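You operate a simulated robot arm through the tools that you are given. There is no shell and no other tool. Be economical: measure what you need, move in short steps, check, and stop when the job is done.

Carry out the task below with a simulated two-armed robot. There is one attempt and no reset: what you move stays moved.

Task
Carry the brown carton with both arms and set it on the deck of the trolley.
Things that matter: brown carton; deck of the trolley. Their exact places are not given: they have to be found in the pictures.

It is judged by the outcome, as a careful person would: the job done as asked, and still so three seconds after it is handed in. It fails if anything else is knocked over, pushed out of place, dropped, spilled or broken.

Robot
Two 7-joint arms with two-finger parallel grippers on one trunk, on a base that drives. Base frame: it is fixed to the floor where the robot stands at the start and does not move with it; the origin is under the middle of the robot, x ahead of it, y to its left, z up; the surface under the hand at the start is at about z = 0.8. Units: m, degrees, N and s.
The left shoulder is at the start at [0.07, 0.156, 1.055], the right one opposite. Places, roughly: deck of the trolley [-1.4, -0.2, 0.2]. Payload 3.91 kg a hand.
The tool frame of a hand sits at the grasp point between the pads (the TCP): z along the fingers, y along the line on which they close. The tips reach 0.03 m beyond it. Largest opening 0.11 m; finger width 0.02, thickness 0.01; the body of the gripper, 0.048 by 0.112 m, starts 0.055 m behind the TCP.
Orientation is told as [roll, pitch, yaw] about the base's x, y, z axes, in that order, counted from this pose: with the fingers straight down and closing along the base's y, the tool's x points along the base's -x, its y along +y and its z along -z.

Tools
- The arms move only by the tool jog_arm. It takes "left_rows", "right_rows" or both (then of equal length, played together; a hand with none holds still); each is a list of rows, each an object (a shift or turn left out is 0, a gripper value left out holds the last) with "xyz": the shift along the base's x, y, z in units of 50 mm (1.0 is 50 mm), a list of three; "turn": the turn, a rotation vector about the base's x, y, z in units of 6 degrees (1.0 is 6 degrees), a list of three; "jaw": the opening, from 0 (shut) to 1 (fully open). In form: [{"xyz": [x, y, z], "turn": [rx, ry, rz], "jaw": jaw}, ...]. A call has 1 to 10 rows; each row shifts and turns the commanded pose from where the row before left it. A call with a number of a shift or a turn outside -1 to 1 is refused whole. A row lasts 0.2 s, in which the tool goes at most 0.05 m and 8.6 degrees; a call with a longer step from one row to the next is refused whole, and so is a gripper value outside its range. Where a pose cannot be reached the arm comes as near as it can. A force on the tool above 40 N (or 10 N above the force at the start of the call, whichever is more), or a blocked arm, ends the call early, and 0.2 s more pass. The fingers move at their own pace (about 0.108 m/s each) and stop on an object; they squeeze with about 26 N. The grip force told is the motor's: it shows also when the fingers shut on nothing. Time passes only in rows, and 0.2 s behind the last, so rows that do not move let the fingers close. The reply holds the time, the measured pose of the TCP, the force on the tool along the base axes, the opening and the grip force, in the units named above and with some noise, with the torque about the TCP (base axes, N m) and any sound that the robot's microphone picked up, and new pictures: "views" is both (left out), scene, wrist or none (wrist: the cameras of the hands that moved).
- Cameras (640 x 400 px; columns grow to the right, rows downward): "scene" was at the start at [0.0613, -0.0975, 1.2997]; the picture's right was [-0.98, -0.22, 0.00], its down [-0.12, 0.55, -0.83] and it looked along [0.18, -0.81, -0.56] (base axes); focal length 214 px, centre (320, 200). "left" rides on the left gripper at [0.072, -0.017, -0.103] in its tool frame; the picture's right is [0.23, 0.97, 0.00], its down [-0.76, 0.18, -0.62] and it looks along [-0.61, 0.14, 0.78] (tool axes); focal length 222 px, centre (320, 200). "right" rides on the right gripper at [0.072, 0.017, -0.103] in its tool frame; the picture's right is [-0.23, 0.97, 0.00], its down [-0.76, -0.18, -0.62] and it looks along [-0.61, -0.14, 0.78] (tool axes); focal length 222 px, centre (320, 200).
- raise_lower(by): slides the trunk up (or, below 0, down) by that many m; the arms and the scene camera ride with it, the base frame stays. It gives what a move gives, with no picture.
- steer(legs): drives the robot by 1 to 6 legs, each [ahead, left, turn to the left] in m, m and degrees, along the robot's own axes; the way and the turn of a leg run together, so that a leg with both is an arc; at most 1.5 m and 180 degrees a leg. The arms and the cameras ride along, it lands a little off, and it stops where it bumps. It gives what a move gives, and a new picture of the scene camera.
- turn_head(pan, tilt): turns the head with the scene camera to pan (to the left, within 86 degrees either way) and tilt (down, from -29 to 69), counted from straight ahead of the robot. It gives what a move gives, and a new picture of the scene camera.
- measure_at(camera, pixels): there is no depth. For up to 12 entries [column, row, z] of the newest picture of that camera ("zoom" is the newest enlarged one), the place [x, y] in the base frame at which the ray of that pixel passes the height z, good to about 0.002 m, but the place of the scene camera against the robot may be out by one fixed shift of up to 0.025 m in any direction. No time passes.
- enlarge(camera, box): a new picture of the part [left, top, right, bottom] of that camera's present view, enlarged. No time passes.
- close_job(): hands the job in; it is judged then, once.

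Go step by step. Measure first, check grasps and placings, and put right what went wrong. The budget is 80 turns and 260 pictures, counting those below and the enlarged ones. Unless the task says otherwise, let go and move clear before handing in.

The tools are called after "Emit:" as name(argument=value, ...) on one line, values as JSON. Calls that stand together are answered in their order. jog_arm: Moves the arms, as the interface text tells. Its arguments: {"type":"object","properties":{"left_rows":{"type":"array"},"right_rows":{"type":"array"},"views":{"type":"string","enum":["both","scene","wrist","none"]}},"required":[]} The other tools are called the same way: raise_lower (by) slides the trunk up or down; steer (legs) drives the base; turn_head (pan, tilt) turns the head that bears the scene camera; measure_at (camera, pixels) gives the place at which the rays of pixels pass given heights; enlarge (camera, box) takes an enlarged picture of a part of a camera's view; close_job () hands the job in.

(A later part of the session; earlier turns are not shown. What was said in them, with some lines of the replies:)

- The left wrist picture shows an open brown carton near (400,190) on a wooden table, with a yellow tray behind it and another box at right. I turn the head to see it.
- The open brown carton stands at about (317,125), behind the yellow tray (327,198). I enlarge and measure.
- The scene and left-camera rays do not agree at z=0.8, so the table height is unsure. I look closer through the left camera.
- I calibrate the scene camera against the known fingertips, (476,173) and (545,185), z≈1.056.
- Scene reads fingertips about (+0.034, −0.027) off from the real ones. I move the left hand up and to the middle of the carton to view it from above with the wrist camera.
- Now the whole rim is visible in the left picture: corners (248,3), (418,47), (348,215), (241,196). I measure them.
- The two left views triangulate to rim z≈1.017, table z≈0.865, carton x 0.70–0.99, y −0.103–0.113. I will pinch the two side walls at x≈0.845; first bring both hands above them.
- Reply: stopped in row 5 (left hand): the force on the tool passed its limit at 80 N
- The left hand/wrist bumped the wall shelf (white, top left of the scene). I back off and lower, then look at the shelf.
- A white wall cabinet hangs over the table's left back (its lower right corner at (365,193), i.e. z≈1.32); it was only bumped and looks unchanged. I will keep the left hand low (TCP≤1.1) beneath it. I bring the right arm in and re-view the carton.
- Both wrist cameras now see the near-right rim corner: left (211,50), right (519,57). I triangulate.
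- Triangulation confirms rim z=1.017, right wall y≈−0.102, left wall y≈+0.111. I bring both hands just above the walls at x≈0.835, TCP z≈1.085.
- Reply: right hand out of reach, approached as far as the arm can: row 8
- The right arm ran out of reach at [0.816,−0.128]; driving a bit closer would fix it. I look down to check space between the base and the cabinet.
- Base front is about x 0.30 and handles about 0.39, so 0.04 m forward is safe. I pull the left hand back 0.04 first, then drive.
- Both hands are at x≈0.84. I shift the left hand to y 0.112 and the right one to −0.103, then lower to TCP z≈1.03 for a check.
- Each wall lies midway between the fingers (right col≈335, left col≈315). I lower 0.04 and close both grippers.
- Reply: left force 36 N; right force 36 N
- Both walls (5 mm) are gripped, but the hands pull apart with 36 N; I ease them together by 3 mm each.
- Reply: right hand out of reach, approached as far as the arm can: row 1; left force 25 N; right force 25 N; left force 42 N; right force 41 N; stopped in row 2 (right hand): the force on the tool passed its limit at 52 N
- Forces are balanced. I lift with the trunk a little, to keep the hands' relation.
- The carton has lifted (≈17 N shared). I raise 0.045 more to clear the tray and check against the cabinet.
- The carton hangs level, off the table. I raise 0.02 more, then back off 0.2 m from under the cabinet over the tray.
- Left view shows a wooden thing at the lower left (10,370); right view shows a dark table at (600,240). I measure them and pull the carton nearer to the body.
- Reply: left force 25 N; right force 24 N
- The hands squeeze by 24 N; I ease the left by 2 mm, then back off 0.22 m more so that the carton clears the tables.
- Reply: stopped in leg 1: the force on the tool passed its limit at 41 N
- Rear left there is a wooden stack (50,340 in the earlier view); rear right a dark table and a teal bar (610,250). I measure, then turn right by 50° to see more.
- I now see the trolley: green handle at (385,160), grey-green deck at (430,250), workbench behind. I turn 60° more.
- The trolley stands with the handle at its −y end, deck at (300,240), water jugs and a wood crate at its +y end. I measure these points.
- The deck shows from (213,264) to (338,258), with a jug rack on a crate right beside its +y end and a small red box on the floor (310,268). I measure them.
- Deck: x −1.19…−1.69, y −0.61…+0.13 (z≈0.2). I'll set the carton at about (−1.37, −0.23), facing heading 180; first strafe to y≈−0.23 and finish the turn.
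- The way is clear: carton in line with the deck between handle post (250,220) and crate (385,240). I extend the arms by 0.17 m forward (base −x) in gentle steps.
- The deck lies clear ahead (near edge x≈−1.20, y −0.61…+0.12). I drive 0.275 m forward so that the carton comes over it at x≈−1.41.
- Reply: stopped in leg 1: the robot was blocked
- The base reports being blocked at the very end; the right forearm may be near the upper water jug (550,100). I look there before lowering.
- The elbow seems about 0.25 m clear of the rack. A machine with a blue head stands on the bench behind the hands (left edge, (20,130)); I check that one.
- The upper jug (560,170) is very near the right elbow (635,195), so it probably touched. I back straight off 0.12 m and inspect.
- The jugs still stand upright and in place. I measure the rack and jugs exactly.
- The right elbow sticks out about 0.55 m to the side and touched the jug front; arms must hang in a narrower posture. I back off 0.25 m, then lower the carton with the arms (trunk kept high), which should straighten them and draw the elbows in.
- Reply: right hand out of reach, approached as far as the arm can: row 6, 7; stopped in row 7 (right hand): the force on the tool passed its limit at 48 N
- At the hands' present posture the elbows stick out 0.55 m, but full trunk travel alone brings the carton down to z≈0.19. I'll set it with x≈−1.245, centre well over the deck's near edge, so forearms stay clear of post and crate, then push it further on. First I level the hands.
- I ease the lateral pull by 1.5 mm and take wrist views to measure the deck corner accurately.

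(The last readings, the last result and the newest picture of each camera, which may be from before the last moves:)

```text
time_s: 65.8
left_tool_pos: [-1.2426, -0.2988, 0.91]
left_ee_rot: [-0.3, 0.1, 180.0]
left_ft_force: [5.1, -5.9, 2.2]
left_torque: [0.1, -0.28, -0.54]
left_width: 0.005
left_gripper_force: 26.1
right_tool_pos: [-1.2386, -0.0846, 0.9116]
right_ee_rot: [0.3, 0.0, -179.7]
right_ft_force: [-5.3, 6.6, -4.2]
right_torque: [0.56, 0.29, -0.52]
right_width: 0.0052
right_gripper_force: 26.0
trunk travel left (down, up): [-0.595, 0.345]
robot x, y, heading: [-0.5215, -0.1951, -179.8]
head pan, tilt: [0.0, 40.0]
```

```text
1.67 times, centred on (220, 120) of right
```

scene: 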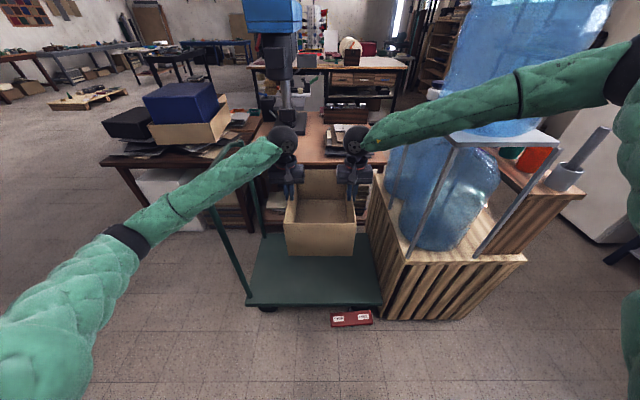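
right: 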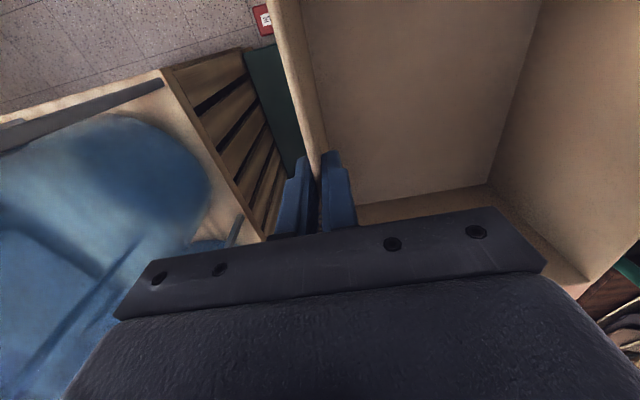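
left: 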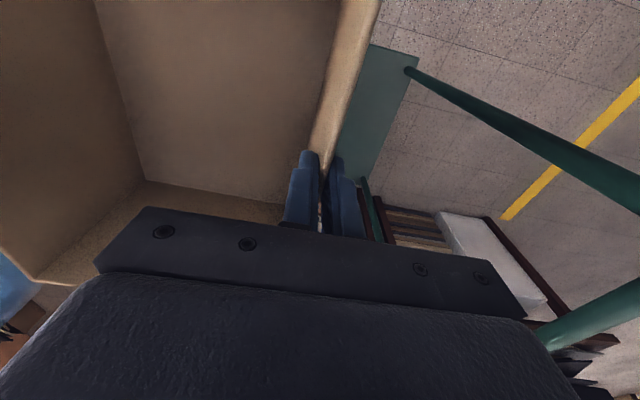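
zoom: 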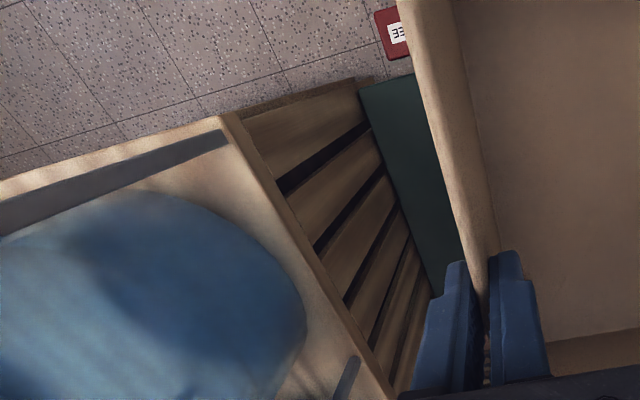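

Accurate wrist-camera figures: deck near edge x=−1.187, y −0.60…+0.13. Carton centre would be 0.055 inside; forearms keep ≈5 cm gaps. I lower the trunk by 0.3 and look.

Emit:
raise_lower(by=-0.25)

Emit:
turn_head(pan=25, tilt=35)

Emit:
turn_head(pan=-35, tilt=30)

```text
time_s: 67.3
left_tool_pos: [-1.236, -0.3017, 0.7704]
left_ee_rot: [-0.4, -0.3, 180.0]
left_ft_force: [5.5, -8.7, 3.3]
left_torque: [0.13, -0.86, -0.54]
left_width: 0.0052
left_gripper_force: 26.1
right_tool_pos: [-1.2299, -0.0886, 0.7731]
right_ee_rot: [0.1, -0.5, -179.3]
right_ft_force: [-4.1, 9.1, -4.8]
right_torque: [0.67, 0.86, -0.48]
right_width: 0.0055
right_gripper_force: 26.4
trunk travel left (down, up): [-0.451, 0.489]
robot x, y, heading: [-0.5183, -0.1923, -179.9]
head pan, tilt: [0.0, 40.0]
stopped: the force on the tool passed its limit at 45 N (the readings are from after the stop); the commanded pose is now the measured one
```

```text
time_s: 68.2
left_tool_pos: [-1.2366, -0.3023, 0.7717]
left_ee_rot: [-0.4, -0.4, -180.0]
left_ft_force: [4.3, -11.4, 1.3]
left_torque: [-0.03, -0.32, -0.56]
left_width: 0.005
left_gripper_force: 26.1
right_tool_pos: [-1.2307, -0.0868, 0.7738]
right_ee_rot: [-0.1, -0.4, -179.4]
right_ft_force: [-4.7, 12.3, -3.7]
right_torque: [0.53, 0.29, -0.52]
right_width: 0.0056
right_gripper_force: 26.0
trunk travel left (down, up): [-0.451, 0.489]
robot x, y, heading: [-0.5201, -0.1938, -179.6]
head pan, tilt: [25.0, 35.0]
```

scene: 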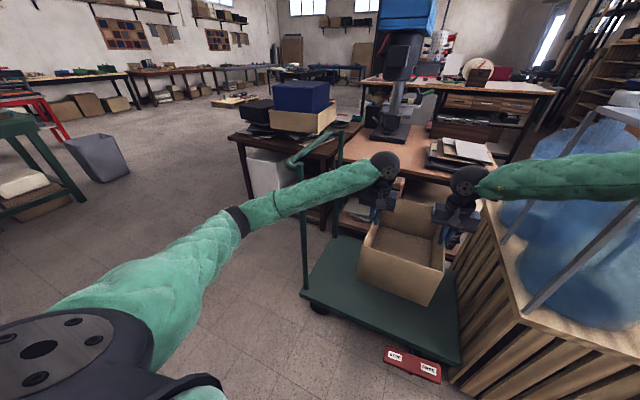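

```text
time_s: 69.5
left_tool_pos: [-1.2367, -0.3028, 0.7721]
left_ee_rot: [-0.4, -0.4, -180.0]
left_ft_force: [4.3, -19.2, 1.5]
left_torque: [0.02, 0.1, -0.5]
left_width: 0.0053
left_gripper_force: 25.7
right_tool_pos: [-1.2301, -0.0871, 0.7722]
right_ee_rot: [0.0, -0.4, -179.3]
right_ft_force: [-4.7, 19.1, -3.8]
right_torque: [0.66, -0.13, -0.5]
right_width: 0.0055
right_gripper_force: 25.6
trunk travel left (down, up): [-0.451, 0.489]
robot x, y, heading: [-0.521, -0.1921, -180.0]
head pan, tilt: [-35.0, 30.0]
```

scene: 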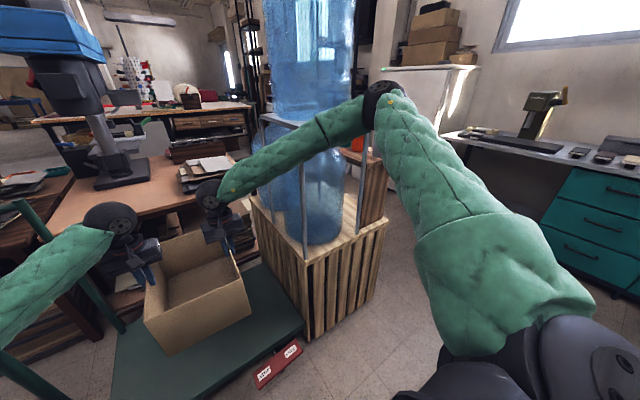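

Trunk motion stopped on tool force (a sideways fight of the hands, or the left forearm near the handle top). I check the handle closely.

Emit:
turn_head(pan=30, tilt=30)

Emit:
enlarge(camera="scene", box=[220, 110, 480, 320])

Emit:
jog_arm(left_rows=[{"xyz": [0, -0.03, 0]}], views="wrist")

```text
time_s: 70.8
left_tool_pos: [-1.2376, -0.3024, 0.772]
left_ee_rot: [-0.4, -0.4, -180.0]
left_ft_force: [3.7, -26.2, 2.9]
left_torque: [-0.01, 0.12, -0.5]
left_width: 0.0055
left_gripper_force: 26.1
right_tool_pos: [-1.2301, -0.0872, 0.7751]
right_ee_rot: [0.0, -0.3, -179.2]
right_ft_force: [-4.1, 26.9, -4.1]
right_torque: [0.8, -0.15, -0.49]
right_width: 0.0052
right_gripper_force: 26.4
trunk travel left (down, up): [-0.451, 0.489]
robot x, y, heading: [-0.5222, -0.1926, -179.9]
head pan, tilt: [30.0, 30.0]
```

scene: 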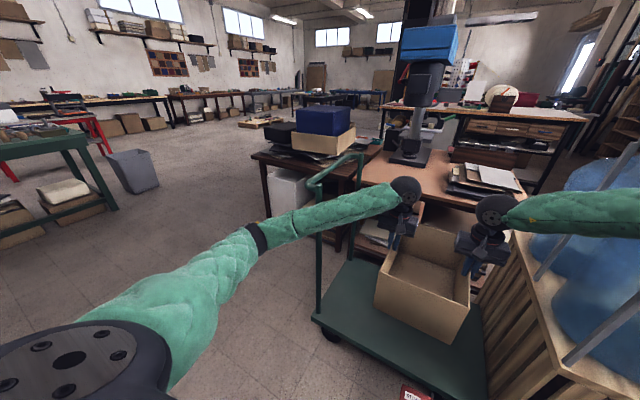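

```text
1.90 times, centred on (350, 215) of scene
```

zoom: 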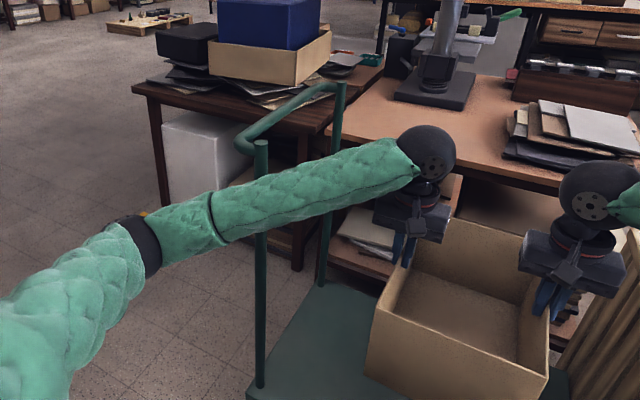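

```text
time_s: 71.2
left_tool_pos: [-1.236, -0.3024, 0.7733]
left_ee_rot: [-0.5, -0.4, 179.9]
left_ft_force: [4.4, -16.0, 3.5]
left_torque: [0.06, 0.06, -0.51]
left_width: 0.0052
left_gripper_force: 25.6
right_tool_pos: [-1.2304, -0.0872, 0.7757]
right_ee_rot: [0.1, -0.6, -179.2]
right_ft_force: [-4.4, 16.4, -5.3]
right_torque: [0.72, -0.08, -0.51]
right_width: 0.0056
right_gripper_force: 26.1
trunk travel left (down, up): [-0.451, 0.489]
robot x, y, heading: [-0.5201, -0.1905, -179.7]
head pan, tilt: [30.0, 30.0]
```

left: 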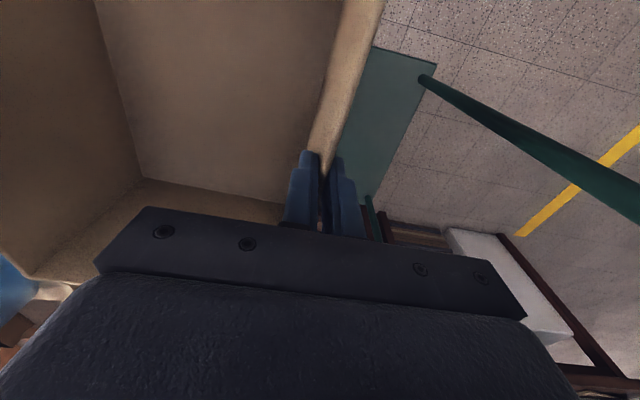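

Computing from elbow pixel (255,239), the left forearm passes ~6 cm from the post: no contact; it was the sideways fight. I ease 1.5 mm more and lower in smaller steps.

Emit:
jog_arm(left_rows=[{"xyz": [0, -0.03, 0]}, {}], views="none")

Emit:
raise_lower(by=-0.1)

Emit:
raise_lower(by=-0.1)

```text
time_s: 71.8
left_tool_pos: [-1.2371, -0.3039, 0.7726]
left_ee_rot: [-0.5, -0.4, 179.9]
left_ft_force: [5.3, 8.6, 3.3]
left_torque: [0.38, 0.17, -0.53]
left_width: 0.0052
left_gripper_force: 25.9
right_tool_pos: [-1.2297, -0.0888, 0.7751]
right_ee_rot: [0.2, -0.5, -179.2]
right_ft_force: [-5.5, -7.4, -5.6]
right_torque: [0.54, -0.2, -0.55]
right_width: 0.0055
right_gripper_force: 25.8
trunk travel left (down, up): [-0.451, 0.489]
robot x, y, heading: [-0.5242, -0.1943, -179.8]
head pan, tilt: [30.0, 30.0]
```

```text
time_s: 73.2
left_tool_pos: [-1.237, -0.304, 0.6724]
left_ee_rot: [-0.5, -0.4, 180.0]
left_ft_force: [5.2, 39.8, 3.4]
left_torque: [0.79, -0.61, -0.48]
left_width: 0.0048
left_gripper_force: 25.6
right_tool_pos: [-1.2322, -0.0892, 0.6774]
right_ee_rot: [0.1, -0.7, -179.3]
right_ft_force: [-6.0, -39.2, -6.0]
right_torque: [0.02, 0.58, -0.5]
right_width: 0.0057
right_gripper_force: 26.1
trunk travel left (down, up): [-0.351, 0.589]
robot x, y, heading: [-0.5248, -0.1999, -180.0]
head pan, tilt: [30.0, 30.0]
```

```text
time_s: 74.5
left_tool_pos: [-1.2374, -0.3059, 0.5732]
left_ee_rot: [-0.6, -0.6, 179.9]
left_ft_force: [5.0, 49.9, 4.4]
left_torque: [1.12, -0.42, -0.39]
left_width: 0.0053
left_gripper_force: 25.4
right_tool_pos: [-1.2332, -0.0888, 0.5785]
right_ee_rot: [0.2, -0.9, -179.3]
right_ft_force: [-5.4, -49.4, -6.6]
right_torque: [-0.16, 0.4, -0.51]
right_width: 0.0059
right_gripper_force: 26.3
trunk travel left (down, up): [-0.251, 0.689]
robot x, y, heading: [-0.5212, -0.1933, -179.7]
head pan, tilt: [30.0, 30.0]
```

Hands now pull apart with 50 N and left is 5 mm low; I ease left by +y 2.5 mm and up 4 mm.

Emit:
jog_arm(left_rows=[{"xyz": [0, 0.05, 0.04]}, {"xyz": [0, 0, 0.04]}, {}], views="both")

```text
time_s: 75.3
left_tool_pos: [-1.2379, -0.3029, 0.5784]
left_ee_rot: [-0.5, -0.5, -180.0]
left_ft_force: [4.6, 25.9, -2.8]
left_torque: [-0.19, -0.51, -0.5]
left_width: 0.0052
left_gripper_force: 25.6
right_tool_pos: [-1.2324, -0.0882, 0.5795]
right_ee_rot: [0.0, -0.8, -179.3]
right_ft_force: [-5.7, -25.5, 1.2]
right_torque: [-0.35, 0.54, -0.52]
right_width: 0.0051
right_gripper_force: 26.0
trunk travel left (down, up): [-0.251, 0.689]
robot x, y, heading: [-0.5219, -0.1914, -180.0]
head pan, tilt: [30.0, 30.0]
```

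scene: 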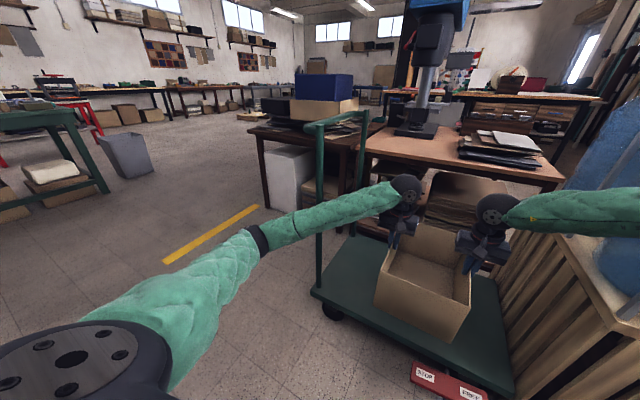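
left: 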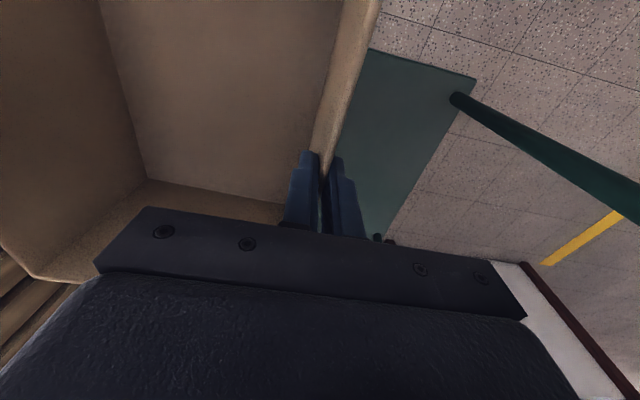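

Level again. I ease 1 mm more, check the right forearm against the crate, and lower 0.1.

Emit:
jog_arm(left_rows=[{"xyz": [0, 0.03, 0]}, {}], views="none")

Emit:
turn_head(pan=-35, tilt=35)

```text
time_s: 75.9
left_tool_pos: [-1.2378, -0.3029, 0.5783]
left_ee_rot: [-0.4, -0.5, -179.9]
left_ft_force: [4.7, 5.1, -4.9]
left_torque: [-0.51, -0.48, -0.52]
left_width: 0.0051
left_gripper_force: 25.8
right_tool_pos: [-1.2331, -0.0886, 0.5779]
right_ee_rot: [-0.2, -0.7, -179.4]
right_ft_force: [-4.6, -4.1, 2.9]
right_torque: [-0.31, 0.46, -0.53]
right_width: 0.0052
right_gripper_force: 26.0
trunk travel left (down, up): [-0.251, 0.689]
robot x, y, heading: [-0.5247, -0.1944, -179.9]
head pan, tilt: [30.0, 30.0]
```

```text
time_s: 77.2
left_tool_pos: [-1.2383, -0.3032, 0.579]
left_ee_rot: [-0.5, -0.5, -179.9]
left_ft_force: [4.1, -19.2, -6.4]
left_torque: [-0.8, -0.08, -0.41]
left_width: 0.005
left_gripper_force: 25.4
right_tool_pos: [-1.2332, -0.0882, 0.5771]
right_ee_rot: [0.0, -0.7, -179.4]
right_ft_force: [-3.7, 19.2, 2.2]
right_torque: [-0.13, 0.1, -0.54]
right_width: 0.0052
right_gripper_force: 25.6
trunk travel left (down, up): [-0.251, 0.689]
robot x, y, heading: [-0.5215, -0.1938, -179.9]
head pan, tilt: [-35.0, 35.0]
```

scene: 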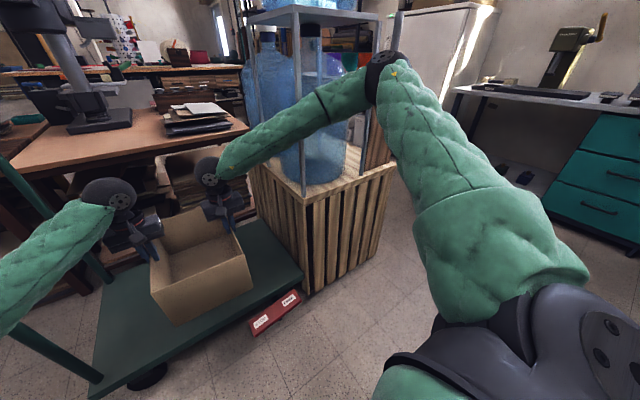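

The right forearm would pass only ~1 cm from the crate's top corner, so I shift the robot 1.5 cm back and 2.5 cm to its left (gaps then ≈4 cm right, ≈6 cm left).

Emit:
steer(legs=[[-0.013, 0.025, 0]])

Emit:
raise_lower(by=-0.1)

Emit:
raise_lower(by=-0.1)

Emit:
jog_arm(left_rows=[{}], right_rows=[{}], views="both")

```text
time_s: 78.1
left_tool_pos: [-1.2283, -0.327, 0.5713]
left_ee_rot: [-0.3, -0.1, -179.9]
left_ft_force: [4.3, -8.9, -5.2]
left_torque: [-0.67, 0.36, -0.46]
left_width: 0.0052
left_gripper_force: 26.0
right_tool_pos: [-1.2245, -0.1105, 0.5701]
right_ee_rot: [0.2, -0.1, -179.5]
right_ft_force: [-4.4, 8.1, 3.9]
right_torque: [-0.22, -0.39, -0.5]
right_width: 0.0049
right_gripper_force: 25.9
trunk travel left (down, up): [-0.251, 0.689]
robot x, y, heading: [-0.5102, -0.2205, -180.1]
head pan, tilt: [-35.0, 35.0]
```

scene: 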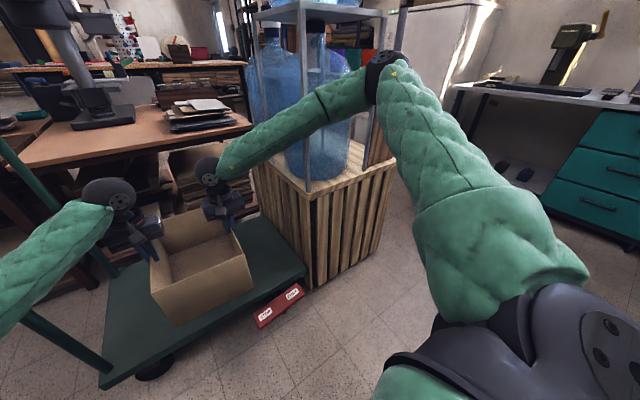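

```text
time_s: 79.4
left_tool_pos: [-1.2286, -0.3263, 0.4715]
left_ee_rot: [-0.3, 0.0, -180.1]
left_ft_force: [4.9, -1.5, -5.2]
left_torque: [-0.68, -0.31, -0.37]
left_width: 0.0049
left_gripper_force: 26.0
right_tool_pos: [-1.2252, -0.1108, 0.4704]
right_ee_rot: [0.2, -0.1, -179.5]
right_ft_force: [-4.5, 0.8, 3.6]
right_torque: [-0.3, 0.37, -0.51]
right_width: 0.0051
right_gripper_force: 25.6
trunk travel left (down, up): [-0.151, 0.789]
robot x, y, heading: [-0.5093, -0.2173, -180.0]
head pan, tilt: [-35.0, 35.0]
```

```text
time_s: 80.7
left_tool_pos: [-1.2299, -0.3249, 0.3727]
left_ee_rot: [-0.3, 0.0, -180.0]
left_ft_force: [5.0, -1.3, -5.5]
left_torque: [-0.66, -0.05, -0.4]
left_width: 0.0049
left_gripper_force: 25.7
right_tool_pos: [-1.2252, -0.1105, 0.3718]
right_ee_rot: [0.2, -0.1, -179.5]
right_ft_force: [-5.2, 2.1, 2.4]
right_torque: [-0.3, 0.1, -0.51]
right_width: 0.0051
right_gripper_force: 25.9
trunk travel left (down, up): [-0.051, 0.889]
robot x, y, heading: [-0.511, -0.2181, -180.0]
head pan, tilt: [-35.0, 35.0]
```

```text
time_s: 81.1
left_tool_pos: [-1.2278, -0.3248, 0.3726]
left_ee_rot: [-0.2, 0.1, -180.0]
left_ft_force: [4.6, -1.7, -5.4]
left_torque: [-0.67, -0.07, -0.44]
left_width: 0.0052
left_gripper_force: 26.0
right_tool_pos: [-1.2245, -0.1109, 0.3699]
right_ee_rot: [0.1, 0.0, -179.4]
right_ft_force: [-4.2, 1.9, 2.6]
right_torque: [-0.28, 0.09, -0.55]
right_width: 0.0049
right_gripper_force: 26.3
trunk travel left (down, up): [-0.051, 0.889]
robot x, y, heading: [-0.5108, -0.2195, -179.8]
head pan, tilt: [-35.0, 35.0]
```

scene: 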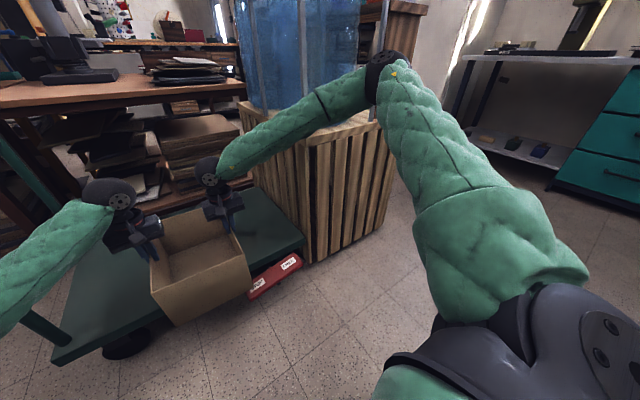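
right: 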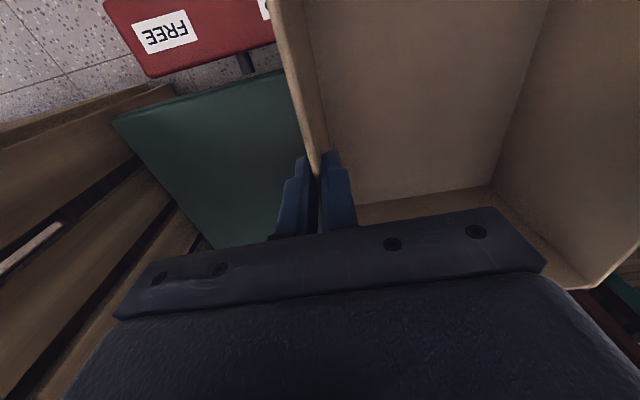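
left: 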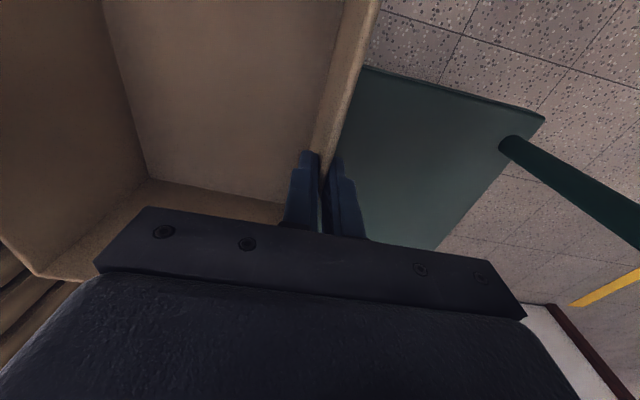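

The red piece is the trolley's STOP/FREE brake pedal, so I must neither press it nor push the trolley. I measure deck height with the wrist cameras, corners (545,118) left and (112,120) right.

Emit:
measure_at(camera="left", pixels=[[545, 118, 0.2], [545, 118, 0.18], [545, 118, 0.22], [362, 67, 0.2]])

Emit:
measure_at(camera="right", pixels=[[113, 119, 0.2], [113, 119, 0.22], [113, 119, 0.18], [283, 70, 0.2], [150, 78, 0.1], [274, 45, 0.1], [103, 2, 0.1]])

Emit:
turn_head(pan=-10, tilt=55)

Emit:
enlarge(camera="scene", box=[200, 100, 440, 300])

```text
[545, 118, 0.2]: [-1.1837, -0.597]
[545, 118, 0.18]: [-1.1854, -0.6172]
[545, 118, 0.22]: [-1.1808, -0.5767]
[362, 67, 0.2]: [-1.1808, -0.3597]
```

```text
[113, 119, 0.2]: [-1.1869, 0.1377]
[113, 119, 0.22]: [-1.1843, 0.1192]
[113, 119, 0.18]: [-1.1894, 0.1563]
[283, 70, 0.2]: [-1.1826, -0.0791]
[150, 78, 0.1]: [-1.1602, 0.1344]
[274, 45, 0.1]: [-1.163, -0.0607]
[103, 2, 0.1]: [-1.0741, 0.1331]
```

```text
time_s: 82.0
left_tool_pos: [-1.2289, -0.3248, 0.3725]
left_ee_rot: [-0.3, 0.1, -180.0]
left_ft_force: [4.0, -1.2, -6.0]
left_torque: [-0.64, -0.09, -0.41]
left_width: 0.0049
left_gripper_force: 26.2
right_tool_pos: [-1.2245, -0.1098, 0.3692]
right_ee_rot: [0.2, -0.1, -179.6]
right_ft_force: [-3.9, 1.8, 3.1]
right_torque: [-0.32, 0.07, -0.51]
right_width: 0.0051
right_gripper_force: 26.1
trunk travel left (down, up): [-0.051, 0.889]
robot x, y, heading: [-0.5072, -0.2161, -180.1]
head pan, tilt: [-10.0, 55.0]
```

scene: 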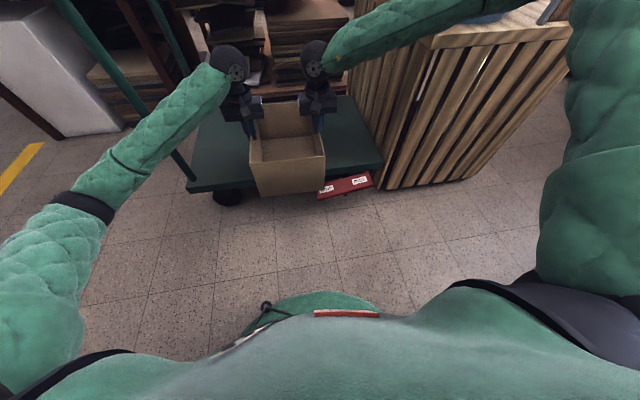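

```text
2.00 times, centred on (320, 200) of scene
```

zoom: 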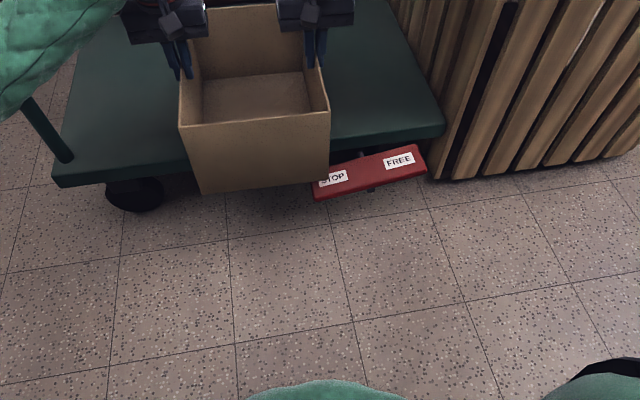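

Deck top z=0.20 is confirmed; the pedal's STOP end is down (brake on) and lies below deck level. I lower 0.038 m to touch down.

Emit:
raise_lower(by=-0.036)

Emit:
raise_lower(by=-0.008)

Emit:
enlarge(camera="scene", box=[200, 80, 440, 280])

```text
time_s: 82.7
left_tool_pos: [-1.2299, -0.3261, 0.3434]
left_ee_rot: [-0.4, -0.3, -179.8]
left_ft_force: [5.3, -2.1, 11.6]
left_torque: [-0.76, 0.59, -0.15]
left_width: 0.0049
left_gripper_force: 26.0
right_tool_pos: [-1.2255, -0.1108, 0.3399]
right_ee_rot: [0.2, -0.4, -179.6]
right_ft_force: [1.1, 0.6, 13.0]
right_torque: [0.52, -0.23, -0.41]
right_width: 0.0049
right_gripper_force: 25.9
trunk travel left (down, up): [-0.018, 0.922]
robot x, y, heading: [-0.5114, -0.2176, -180.0]
head pan, tilt: [-10.0, 55.0]
stopped: the force on the tool passed its limit at 63 N (the readings are from after the stop); the commanded pose is now the measured one
```

```text
time_s: 83.2
left_tool_pos: [-1.2306, -0.3258, 0.3398]
left_ee_rot: [-0.6, -0.5, -179.9]
left_ft_force: [5.0, -2.4, 18.4]
left_torque: [-1.06, -0.36, -0.06]
left_width: 0.0053
left_gripper_force: 26.1
right_tool_pos: [-1.226, -0.1113, 0.3358]
right_ee_rot: [0.4, -0.6, -179.7]
right_ft_force: [4.7, 2.2, 15.7]
right_torque: [0.86, -0.31, -0.37]
right_width: 0.0051
right_gripper_force: 25.9
trunk travel left (down, up): [-0.011, 0.929]
robot x, y, heading: [-0.5068, -0.2191, -179.9]
head pan, tilt: [-10.0, 55.0]
stopped: the force on the tool passed its limit at 43 N (the readings are from after the stop); the commanded pose is now the measured one
```

```text
2.00 times, centred on (320, 180) of scene
```

zoom: 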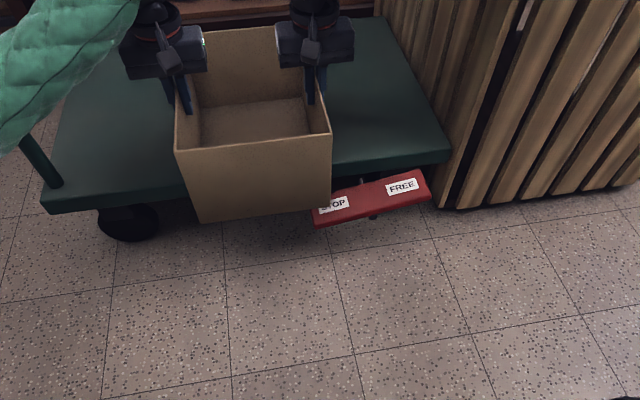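

The carton has touched down (≈34 N upward). I raise 7 mm and try to carry it further in by extending the arms 5 cm in 1 cm steps.

Emit:
raise_lower(by=0.012)

Emit:
jog_arm(left_rows=[{"xyz": [-0.1, 0, 0]}, {"xyz": [-0.2, 0, 0]}, {"xyz": [-0.2, 0, 0]}, {"xyz": [-0.2, 0, 0]}, {"xyz": [-0.2, 0, 0]}, {"xyz": [-0.1, 0, 0]}], right_rows=[{"xyz": [-0.1, 0, 0]}, {"xyz": [-0.2, 0, 0]}, {"xyz": [-0.2, 0, 0]}, {"xyz": [-0.2, 0, 0]}, {"xyz": [-0.2, 0, 0]}, {"xyz": [-0.1, 0, 0]}], views="both")

```text
time_s: 83.8
left_tool_pos: [-1.2307, -0.3261, 0.3477]
left_ee_rot: [-0.4, -0.3, -179.9]
left_ft_force: [2.8, 2.9, -0.8]
left_torque: [-0.75, 0.0, -0.18]
left_width: 0.0049
left_gripper_force: 25.9
right_tool_pos: [-1.2264, -0.1102, 0.3451]
right_ee_rot: [0.2, -0.5, -179.6]
right_ft_force: [-2.4, -2.2, -2.7]
right_torque: [1.0, -0.05, -0.38]
right_width: 0.005
right_gripper_force: 25.7
trunk travel left (down, up): [-0.023, 0.917]
robot x, y, heading: [-0.5092, -0.2151, -180.0]
head pan, tilt: [-10.0, 55.0]
```

```text
time_s: 84.5
left_tool_pos: [-1.2463, -0.3224, 0.3495]
left_ee_rot: [-0.6, -0.4, 179.7]
left_ft_force: [3.9, 4.9, 3.0]
left_torque: [-0.39, -0.33, -0.38]
left_width: 0.0049
left_gripper_force: 26.2
right_tool_pos: [-1.2413, -0.1078, 0.3478]
right_ee_rot: [0.6, -0.4, -179.5]
right_ft_force: [-4.4, -4.0, -5.4]
right_torque: [1.34, 0.24, -0.49]
right_width: 0.0057
right_gripper_force: 25.9
right hand out of reach, approached as far as the arm can: row 2, 3
trunk travel left (down, up): [-0.023, 0.917]
robot x, y, heading: [-0.506, -0.2194, -179.8]
head pan, tilt: [-10.0, 55.0]
stopped in row 3 (right hand): the force on the tool passed its limit at 44 N (the readings are from after the stop); the commanded pose is now the measured one
```

scene: 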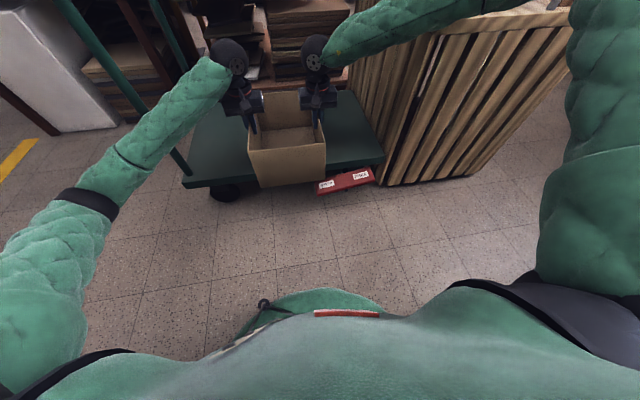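
right: 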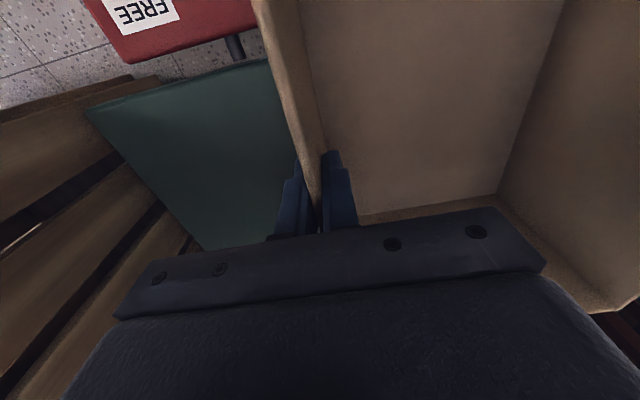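
left: 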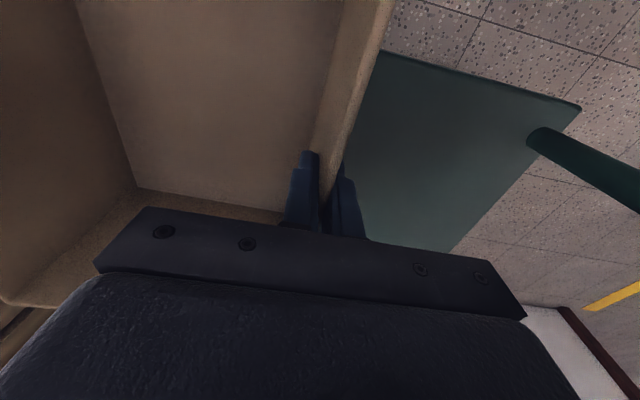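

The right arm is at its limit after 1.5 cm (centre now ≈0.06 inside the edge). I set it down here, and will push it further in after letting go.

Emit:
raise_lower(by=-0.012)

Emit:
jog_arm(left_rows=[{"jaw": 0.15}, {"jaw": 0.3}, {"jaw": 0.5}, {}], right_rows=[{"jaw": 0.15}, {"jaw": 0.3}, {"jaw": 0.5}, {}], views="both")

```text
time_s: 85.1
left_tool_pos: [-1.2468, -0.3221, 0.3408]
left_ee_rot: [-0.7, -0.5, 179.8]
left_ft_force: [5.2, 6.8, 16.2]
left_torque: [-0.73, -0.37, -0.49]
left_width: 0.0047
left_gripper_force: 25.4
right_tool_pos: [-1.2402, -0.1079, 0.337]
right_ee_rot: [0.6, -0.5, -179.6]
right_ft_force: [-5.8, -5.3, -1.6]
right_torque: [1.33, -0.78, -0.56]
right_width: 0.0057
right_gripper_force: 25.7
trunk travel left (down, up): [-0.011, 0.929]
robot x, y, heading: [-0.5095, -0.2221, -179.9]
head pan, tilt: [-10.0, 55.0]
```

```text
time_s: 86.1
left_tool_pos: [-1.2467, -0.3227, 0.3388]
left_ee_rot: [-0.6, -0.5, 179.8]
left_ft_force: [-1.3, 0.1, -0.4]
left_torque: [0.0, 0.0, 0.01]
left_width: 0.0548
left_gripper_force: 0.0
right_tool_pos: [-1.2408, -0.1072, 0.3365]
right_ee_rot: [0.6, -0.4, -179.3]
right_ft_force: [-0.3, 0.4, -1.0]
right_torque: [0.0, -0.06, 0.0]
right_width: 0.0546
right_gripper_force: 0.0
trunk travel left (down, up): [-0.011, 0.929]
robot x, y, heading: [-0.5064, -0.2231, -179.8]
head pan, tilt: [-10.0, 55.0]
```

scene: 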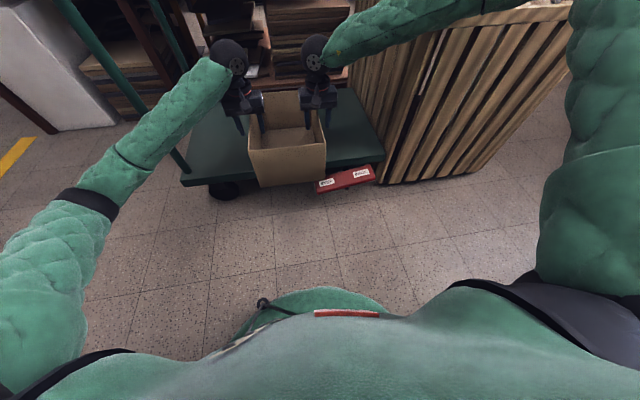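
right: 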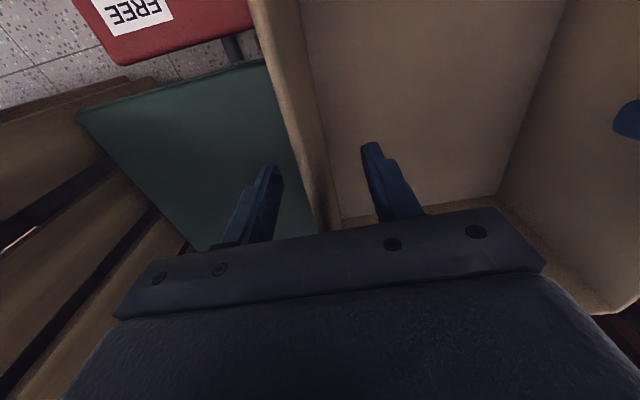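
left: 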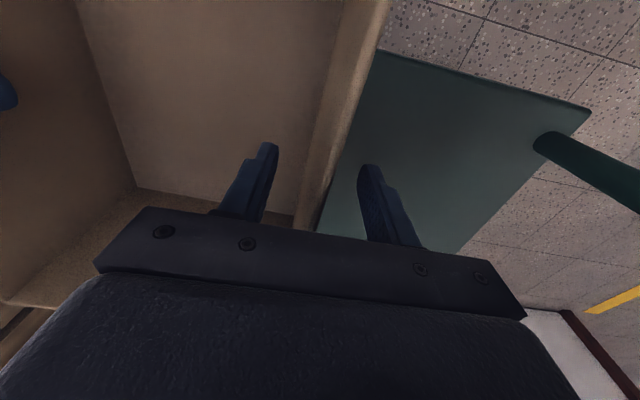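

Released; the carton stays put. I raise the trunk 0.13 clear of the rim and check.

Emit:
raise_lower(by=0.13)

Emit:
steer(legs=[[-0.22, 0, 0]])

```text
time_s: 87.7
left_tool_pos: [-1.247, -0.3235, 0.4686]
left_ee_rot: [-0.8, -0.4, 179.8]
left_ft_force: [0.0, -0.1, 0.3]
left_torque: [0.03, 0.03, 0.03]
left_width: 0.0549
left_gripper_force: 0.0
right_tool_pos: [-1.2415, -0.1081, 0.4665]
right_ee_rot: [0.7, -0.5, -179.4]
right_ft_force: [0.0, -0.6, -0.6]
right_torque: [-0.05, -0.03, -0.03]
right_width: 0.0553
right_gripper_force: 0.0
trunk travel left (down, up): [-0.141, 0.799]
robot x, y, heading: [-0.5083, -0.2171, -179.8]
head pan, tilt: [-10.0, 55.0]
```

```text
time_s: 89.4
left_tool_pos: [-1.0254, -0.319, 0.4684]
left_ee_rot: [-0.7, -0.4, 179.5]
left_ft_force: [-0.5, 1.0, 0.9]
left_torque: [-0.01, 0.0, -0.02]
left_width: 0.0552
left_gripper_force: 0.1
right_tool_pos: [-1.0177, -0.1051, 0.4666]
right_ee_rot: [0.5, -0.5, -179.7]
right_ft_force: [0.0, 0.7, 0.2]
right_torque: [0.03, 0.02, -0.02]
right_width: 0.0548
right_gripper_force: 0.1
trunk travel left (down, up): [-0.141, 0.799]
robot x, y, heading: [-0.2833, -0.2203, 179.7]
head pan, tilt: [-10.0, 55.0]
```

scene: 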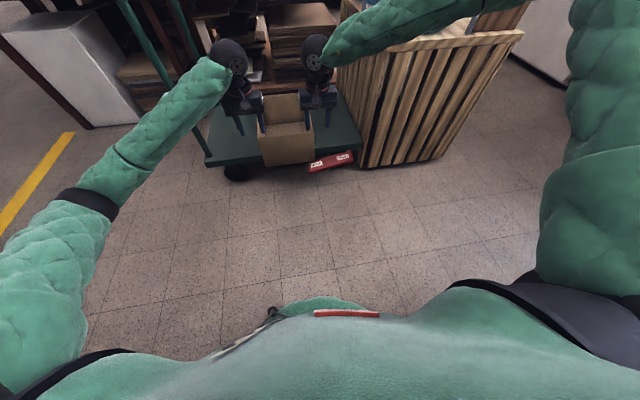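

The carton stands on the deck's near edge. I bring the hands 3 cm inward, nearly shut, and view it with the wrist cameras.

Emit:
jog_arm(left_rows=[{"xyz": [0, 0.3, 0], "jaw": 0.1}, {"xyz": [0, 0.3, 0]}, {}], right_rows=[{"xyz": [0, -0.3, 0], "jaw": 0.1}, {"xyz": [0, -0.3, 0]}, {}], views="wrist")

```text
time_s: 90.2
left_tool_pos: [-1.0259, -0.2914, 0.4685]
left_ee_rot: [-0.7, -0.3, 179.6]
left_ft_force: [0.4, 0.4, -0.7]
left_torque: [0.01, 0.0, -0.03]
left_width: 0.0109
left_gripper_force: 0.0
right_tool_pos: [-1.0087, -0.1142, 0.478]
right_ee_rot: [0.8, -0.7, -179.8]
right_ft_force: [-1.1, 0.4, -0.3]
right_torque: [-0.02, 0.01, 0.02]
right_width: 0.0107
right_gripper_force: 0.1
right hand out of reach, approached as far as the arm can: row 1, 2
trunk travel left (down, up): [-0.141, 0.799]
robot x, y, heading: [-0.2878, -0.219, 179.9]
head pan, tilt: [-10.0, 55.0]
```

right: 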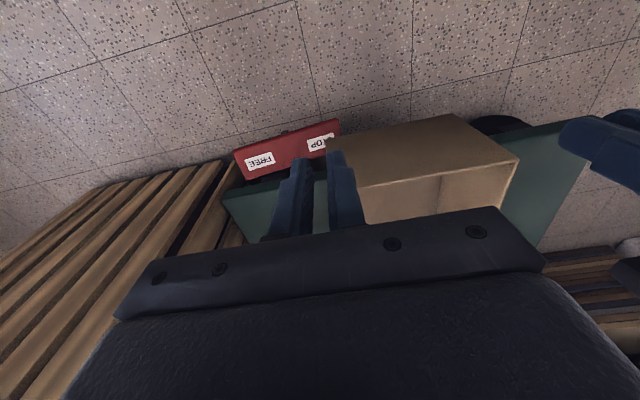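
left: 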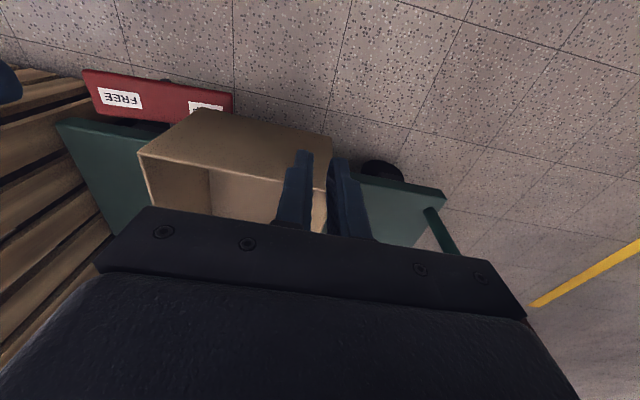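

Emit:
measure_at(camera="left", pixels=[[141, 154, 0.352], [328, 187, 0.352], [199, 109, 0.2], [331, 138, 0.2], [60, 120, 0.2], [445, 195, 0.2]])

Emit:
measure_at(camera="right", pixels=[[518, 159, 0.352], [360, 188, 0.352], [453, 115, 0.2], [338, 138, 0.2], [222, 192, 0.2]])

```text
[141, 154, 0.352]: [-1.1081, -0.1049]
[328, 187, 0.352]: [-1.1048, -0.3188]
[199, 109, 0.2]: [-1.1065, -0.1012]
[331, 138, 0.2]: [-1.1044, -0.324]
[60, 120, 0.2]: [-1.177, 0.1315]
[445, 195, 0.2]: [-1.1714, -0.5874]
```

```text
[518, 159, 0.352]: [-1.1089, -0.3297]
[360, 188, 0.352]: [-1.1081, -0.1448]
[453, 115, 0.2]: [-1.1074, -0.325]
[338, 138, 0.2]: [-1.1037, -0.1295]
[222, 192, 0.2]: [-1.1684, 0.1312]
```

Carton: near wall x=−1.107, flat on the deck, 7 cm overhanging. I align the left hand (+x 17 mm), lower the trunk behind the wall, and drive slowly forward to push it.

Emit:
jog_arm(left_rows=[{"xyz": [0.34, 0, 0.1], "jaw": 0}, {}], right_rows=[{"jaw": 0}, {}], views="none")

Emit:
raise_lower(by=-0.139)

Emit:
steer(legs=[[0.12, 0, 0]])

```text
time_s: 90.8
left_tool_pos: [-1.0091, -0.2896, 0.4716]
left_ee_rot: [-0.7, -0.4, 179.6]
left_ft_force: [-0.3, 0.8, 0.7]
left_torque: [0.01, 0.01, 0.05]
left_width: 0.0
left_gripper_force: 26.2
right_tool_pos: [-1.0086, -0.1134, 0.478]
right_ee_rot: [0.8, -0.5, -179.7]
right_ft_force: [-0.2, -0.2, -0.1]
right_torque: [0.03, 0.02, -0.02]
right_width: 0.0
right_gripper_force: 26.2
trunk travel left (down, up): [-0.141, 0.799]
robot x, y, heading: [-0.2846, -0.2189, 179.9]
head pan, tilt: [-10.0, 55.0]
```

```text
time_s: 92.5
left_tool_pos: [-1.0092, -0.2909, 0.3344]
left_ee_rot: [-0.7, -0.4, 179.5]
left_ft_force: [0.3, -0.8, 0.6]
left_torque: [0.02, -0.02, 0.0]
left_width: 0.0002
left_gripper_force: 26.2
right_tool_pos: [-1.0087, -0.1149, 0.3371]
right_ee_rot: [0.7, -0.5, -179.7]
right_ft_force: [-0.3, -0.5, -0.8]
right_torque: [-0.02, -0.04, 0.0]
right_width: 0.0001
right_gripper_force: 25.8
trunk travel left (down, up): [-0.002, 0.938]
robot x, y, heading: [-0.2885, -0.2248, 179.7]
head pan, tilt: [-10.0, 55.0]
```

```text
time_s: 93.7
left_tool_pos: [-1.1314, -0.2915, 0.3338]
left_ee_rot: [-0.7, -0.5, 179.6]
left_ft_force: [0.0, -0.5, -1.0]
left_torque: [-0.02, -0.02, 0.02]
left_width: 0.0
left_gripper_force: 25.8
right_tool_pos: [-1.1313, -0.1133, 0.3375]
right_ee_rot: [0.7, -0.5, -179.6]
right_ft_force: [0.1, 0.1, 0.6]
right_torque: [-0.01, 0.01, 0.0]
right_width: 0.0001
right_gripper_force: 25.8
trunk travel left (down, up): [-0.002, 0.938]
robot x, y, heading: [-0.4092, -0.217, 179.6]
head pan, tilt: [-10.0, 55.0]
```

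scene: 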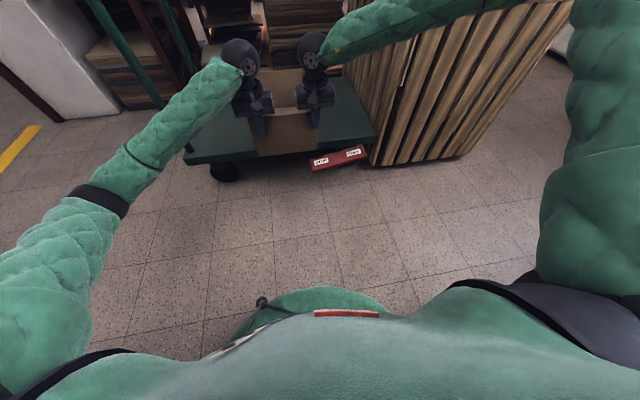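

The carton moved along with hardly any force. I push 0.085 m further.

Emit:
steer(legs=[[0.085, 0, 0]])

Emit:
enlarge(camera="scene", box=[160, 30, 420, 220])

```text
time_s: 94.8
left_tool_pos: [-1.2169, -0.2908, 0.3335]
left_ee_rot: [-0.8, -0.3, 179.6]
left_ft_force: [-0.2, 0.3, -0.7]
left_torque: [0.02, 0.01, 0.01]
left_width: 0.0
left_gripper_force: 25.9
right_tool_pos: [-1.2155, -0.113, 0.3376]
right_ee_rot: [0.7, -0.6, -179.6]
right_ft_force: [-0.3, 0.4, 0.0]
right_torque: [0.02, 0.0, 0.03]
right_width: 0.0
right_gripper_force: 26.1
trunk travel left (down, up): [-0.002, 0.938]
robot x, y, heading: [-0.4952, -0.2218, 179.9]
head pan, tilt: [-10.0, 55.0]
```

scene: 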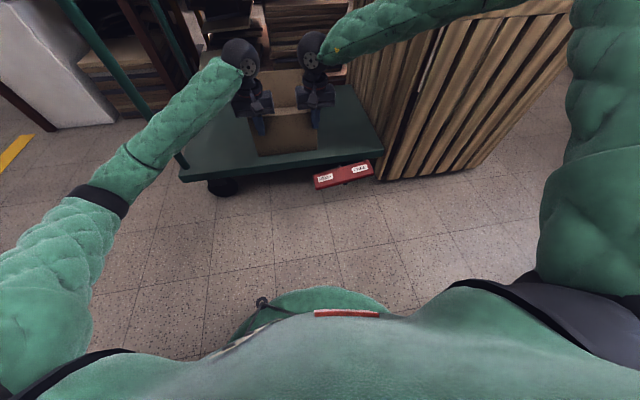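

```text
2.11 times, centred on (290, 125) of scene
```

zoom: 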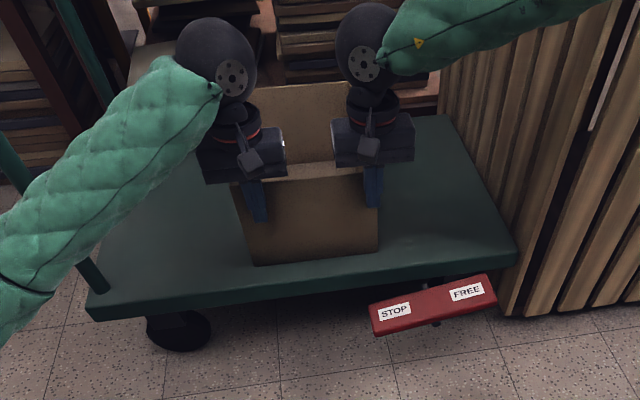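

The carton now stands fully on the deck, with deck edge visible all along its front (zoom (255,265)–(378,255)). I drive straight back and check.

Emit:
steer(legs=[[-0.3, 0, 0]])

Emit:
turn_head(pan=-5, tilt=25)

Emit:
enlarge(camera="scene", box=[180, 60, 500, 300])

```text
time_s: 96.8
left_tool_pos: [-0.9159, -0.2897, 0.3328]
left_ee_rot: [-0.8, -0.4, 179.5]
left_ft_force: [0.1, 0.1, 0.6]
left_torque: [0.02, -0.02, 0.01]
left_width: 0.0001
left_gripper_force: 26.1
right_tool_pos: [-0.9154, -0.1146, 0.3382]
right_ee_rot: [0.7, -0.7, -179.7]
right_ft_force: [-0.7, 0.1, -0.1]
right_torque: [-0.02, 0.02, -0.01]
right_width: 0.0
right_gripper_force: 25.6
trunk travel left (down, up): [-0.002, 0.938]
robot x, y, heading: [-0.1956, -0.2239, 179.8]
head pan, tilt: [-10.0, 55.0]
```

scene: 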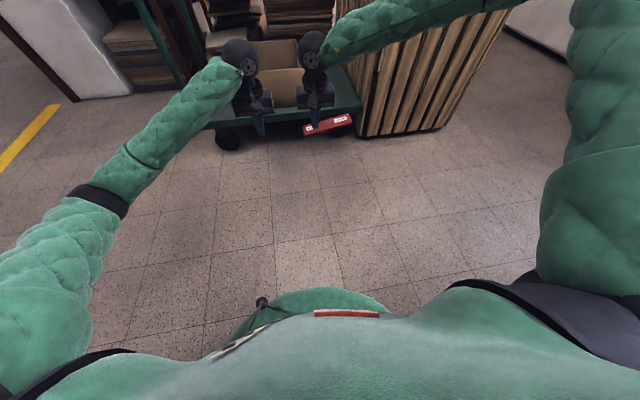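

```text
time_s: 97.8
left_tool_pos: [-0.9158, -0.2901, 0.3333]
left_ee_rot: [-0.7, -0.5, 179.4]
left_ft_force: [0.5, 0.5, -1.3]
left_torque: [0.04, -0.04, -0.01]
left_width: 0.0
left_gripper_force: 26.4
right_tool_pos: [-0.9154, -0.1142, 0.3364]
right_ee_rot: [0.7, -0.6, -179.7]
right_ft_force: [0.1, 0.6, -0.5]
right_torque: [0.03, -0.01, -0.01]
right_width: 0.0
right_gripper_force: 26.2
trunk travel left (down, up): [-0.002, 0.938]
robot x, y, heading: [-0.1947, -0.2211, 179.5]
head pan, tilt: [-5.0, 25.0]
```

scene: 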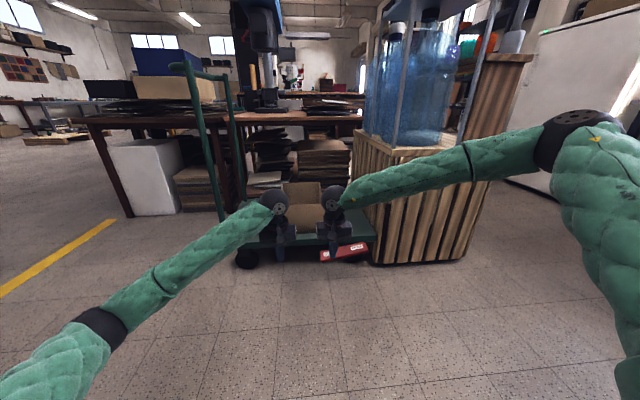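

```text
1.67 times, centred on (340, 180) of scene
```

zoom: 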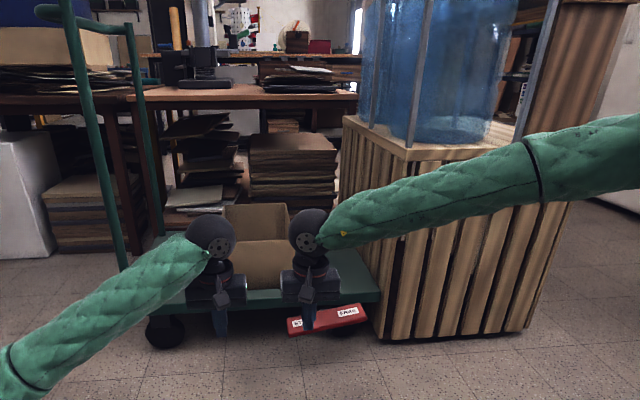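

The carton stands upright and fully on the trolley deck, the hands are 0.3 m clear, and the jugs, crate and trolley look as they were. I hand the job in.

Emit:
close_job()

```text
The job is handed in.
```

I carried the brown carton over with both arms and set it on the trolley deck. It first rested about 7 cm over the near edge, so I let go and pushed it on. It now stands upright and fully on the deck, and both hands are clear.

Two bumps happened on the way. The left hand hit the wall cabinet near the start with about 80 N. Later the robot was blocked on the first approach to the trolley, probably when the right elbow touched the upper water jug. The cabinet and the jugs looked unmoved in the pictures afterwards.
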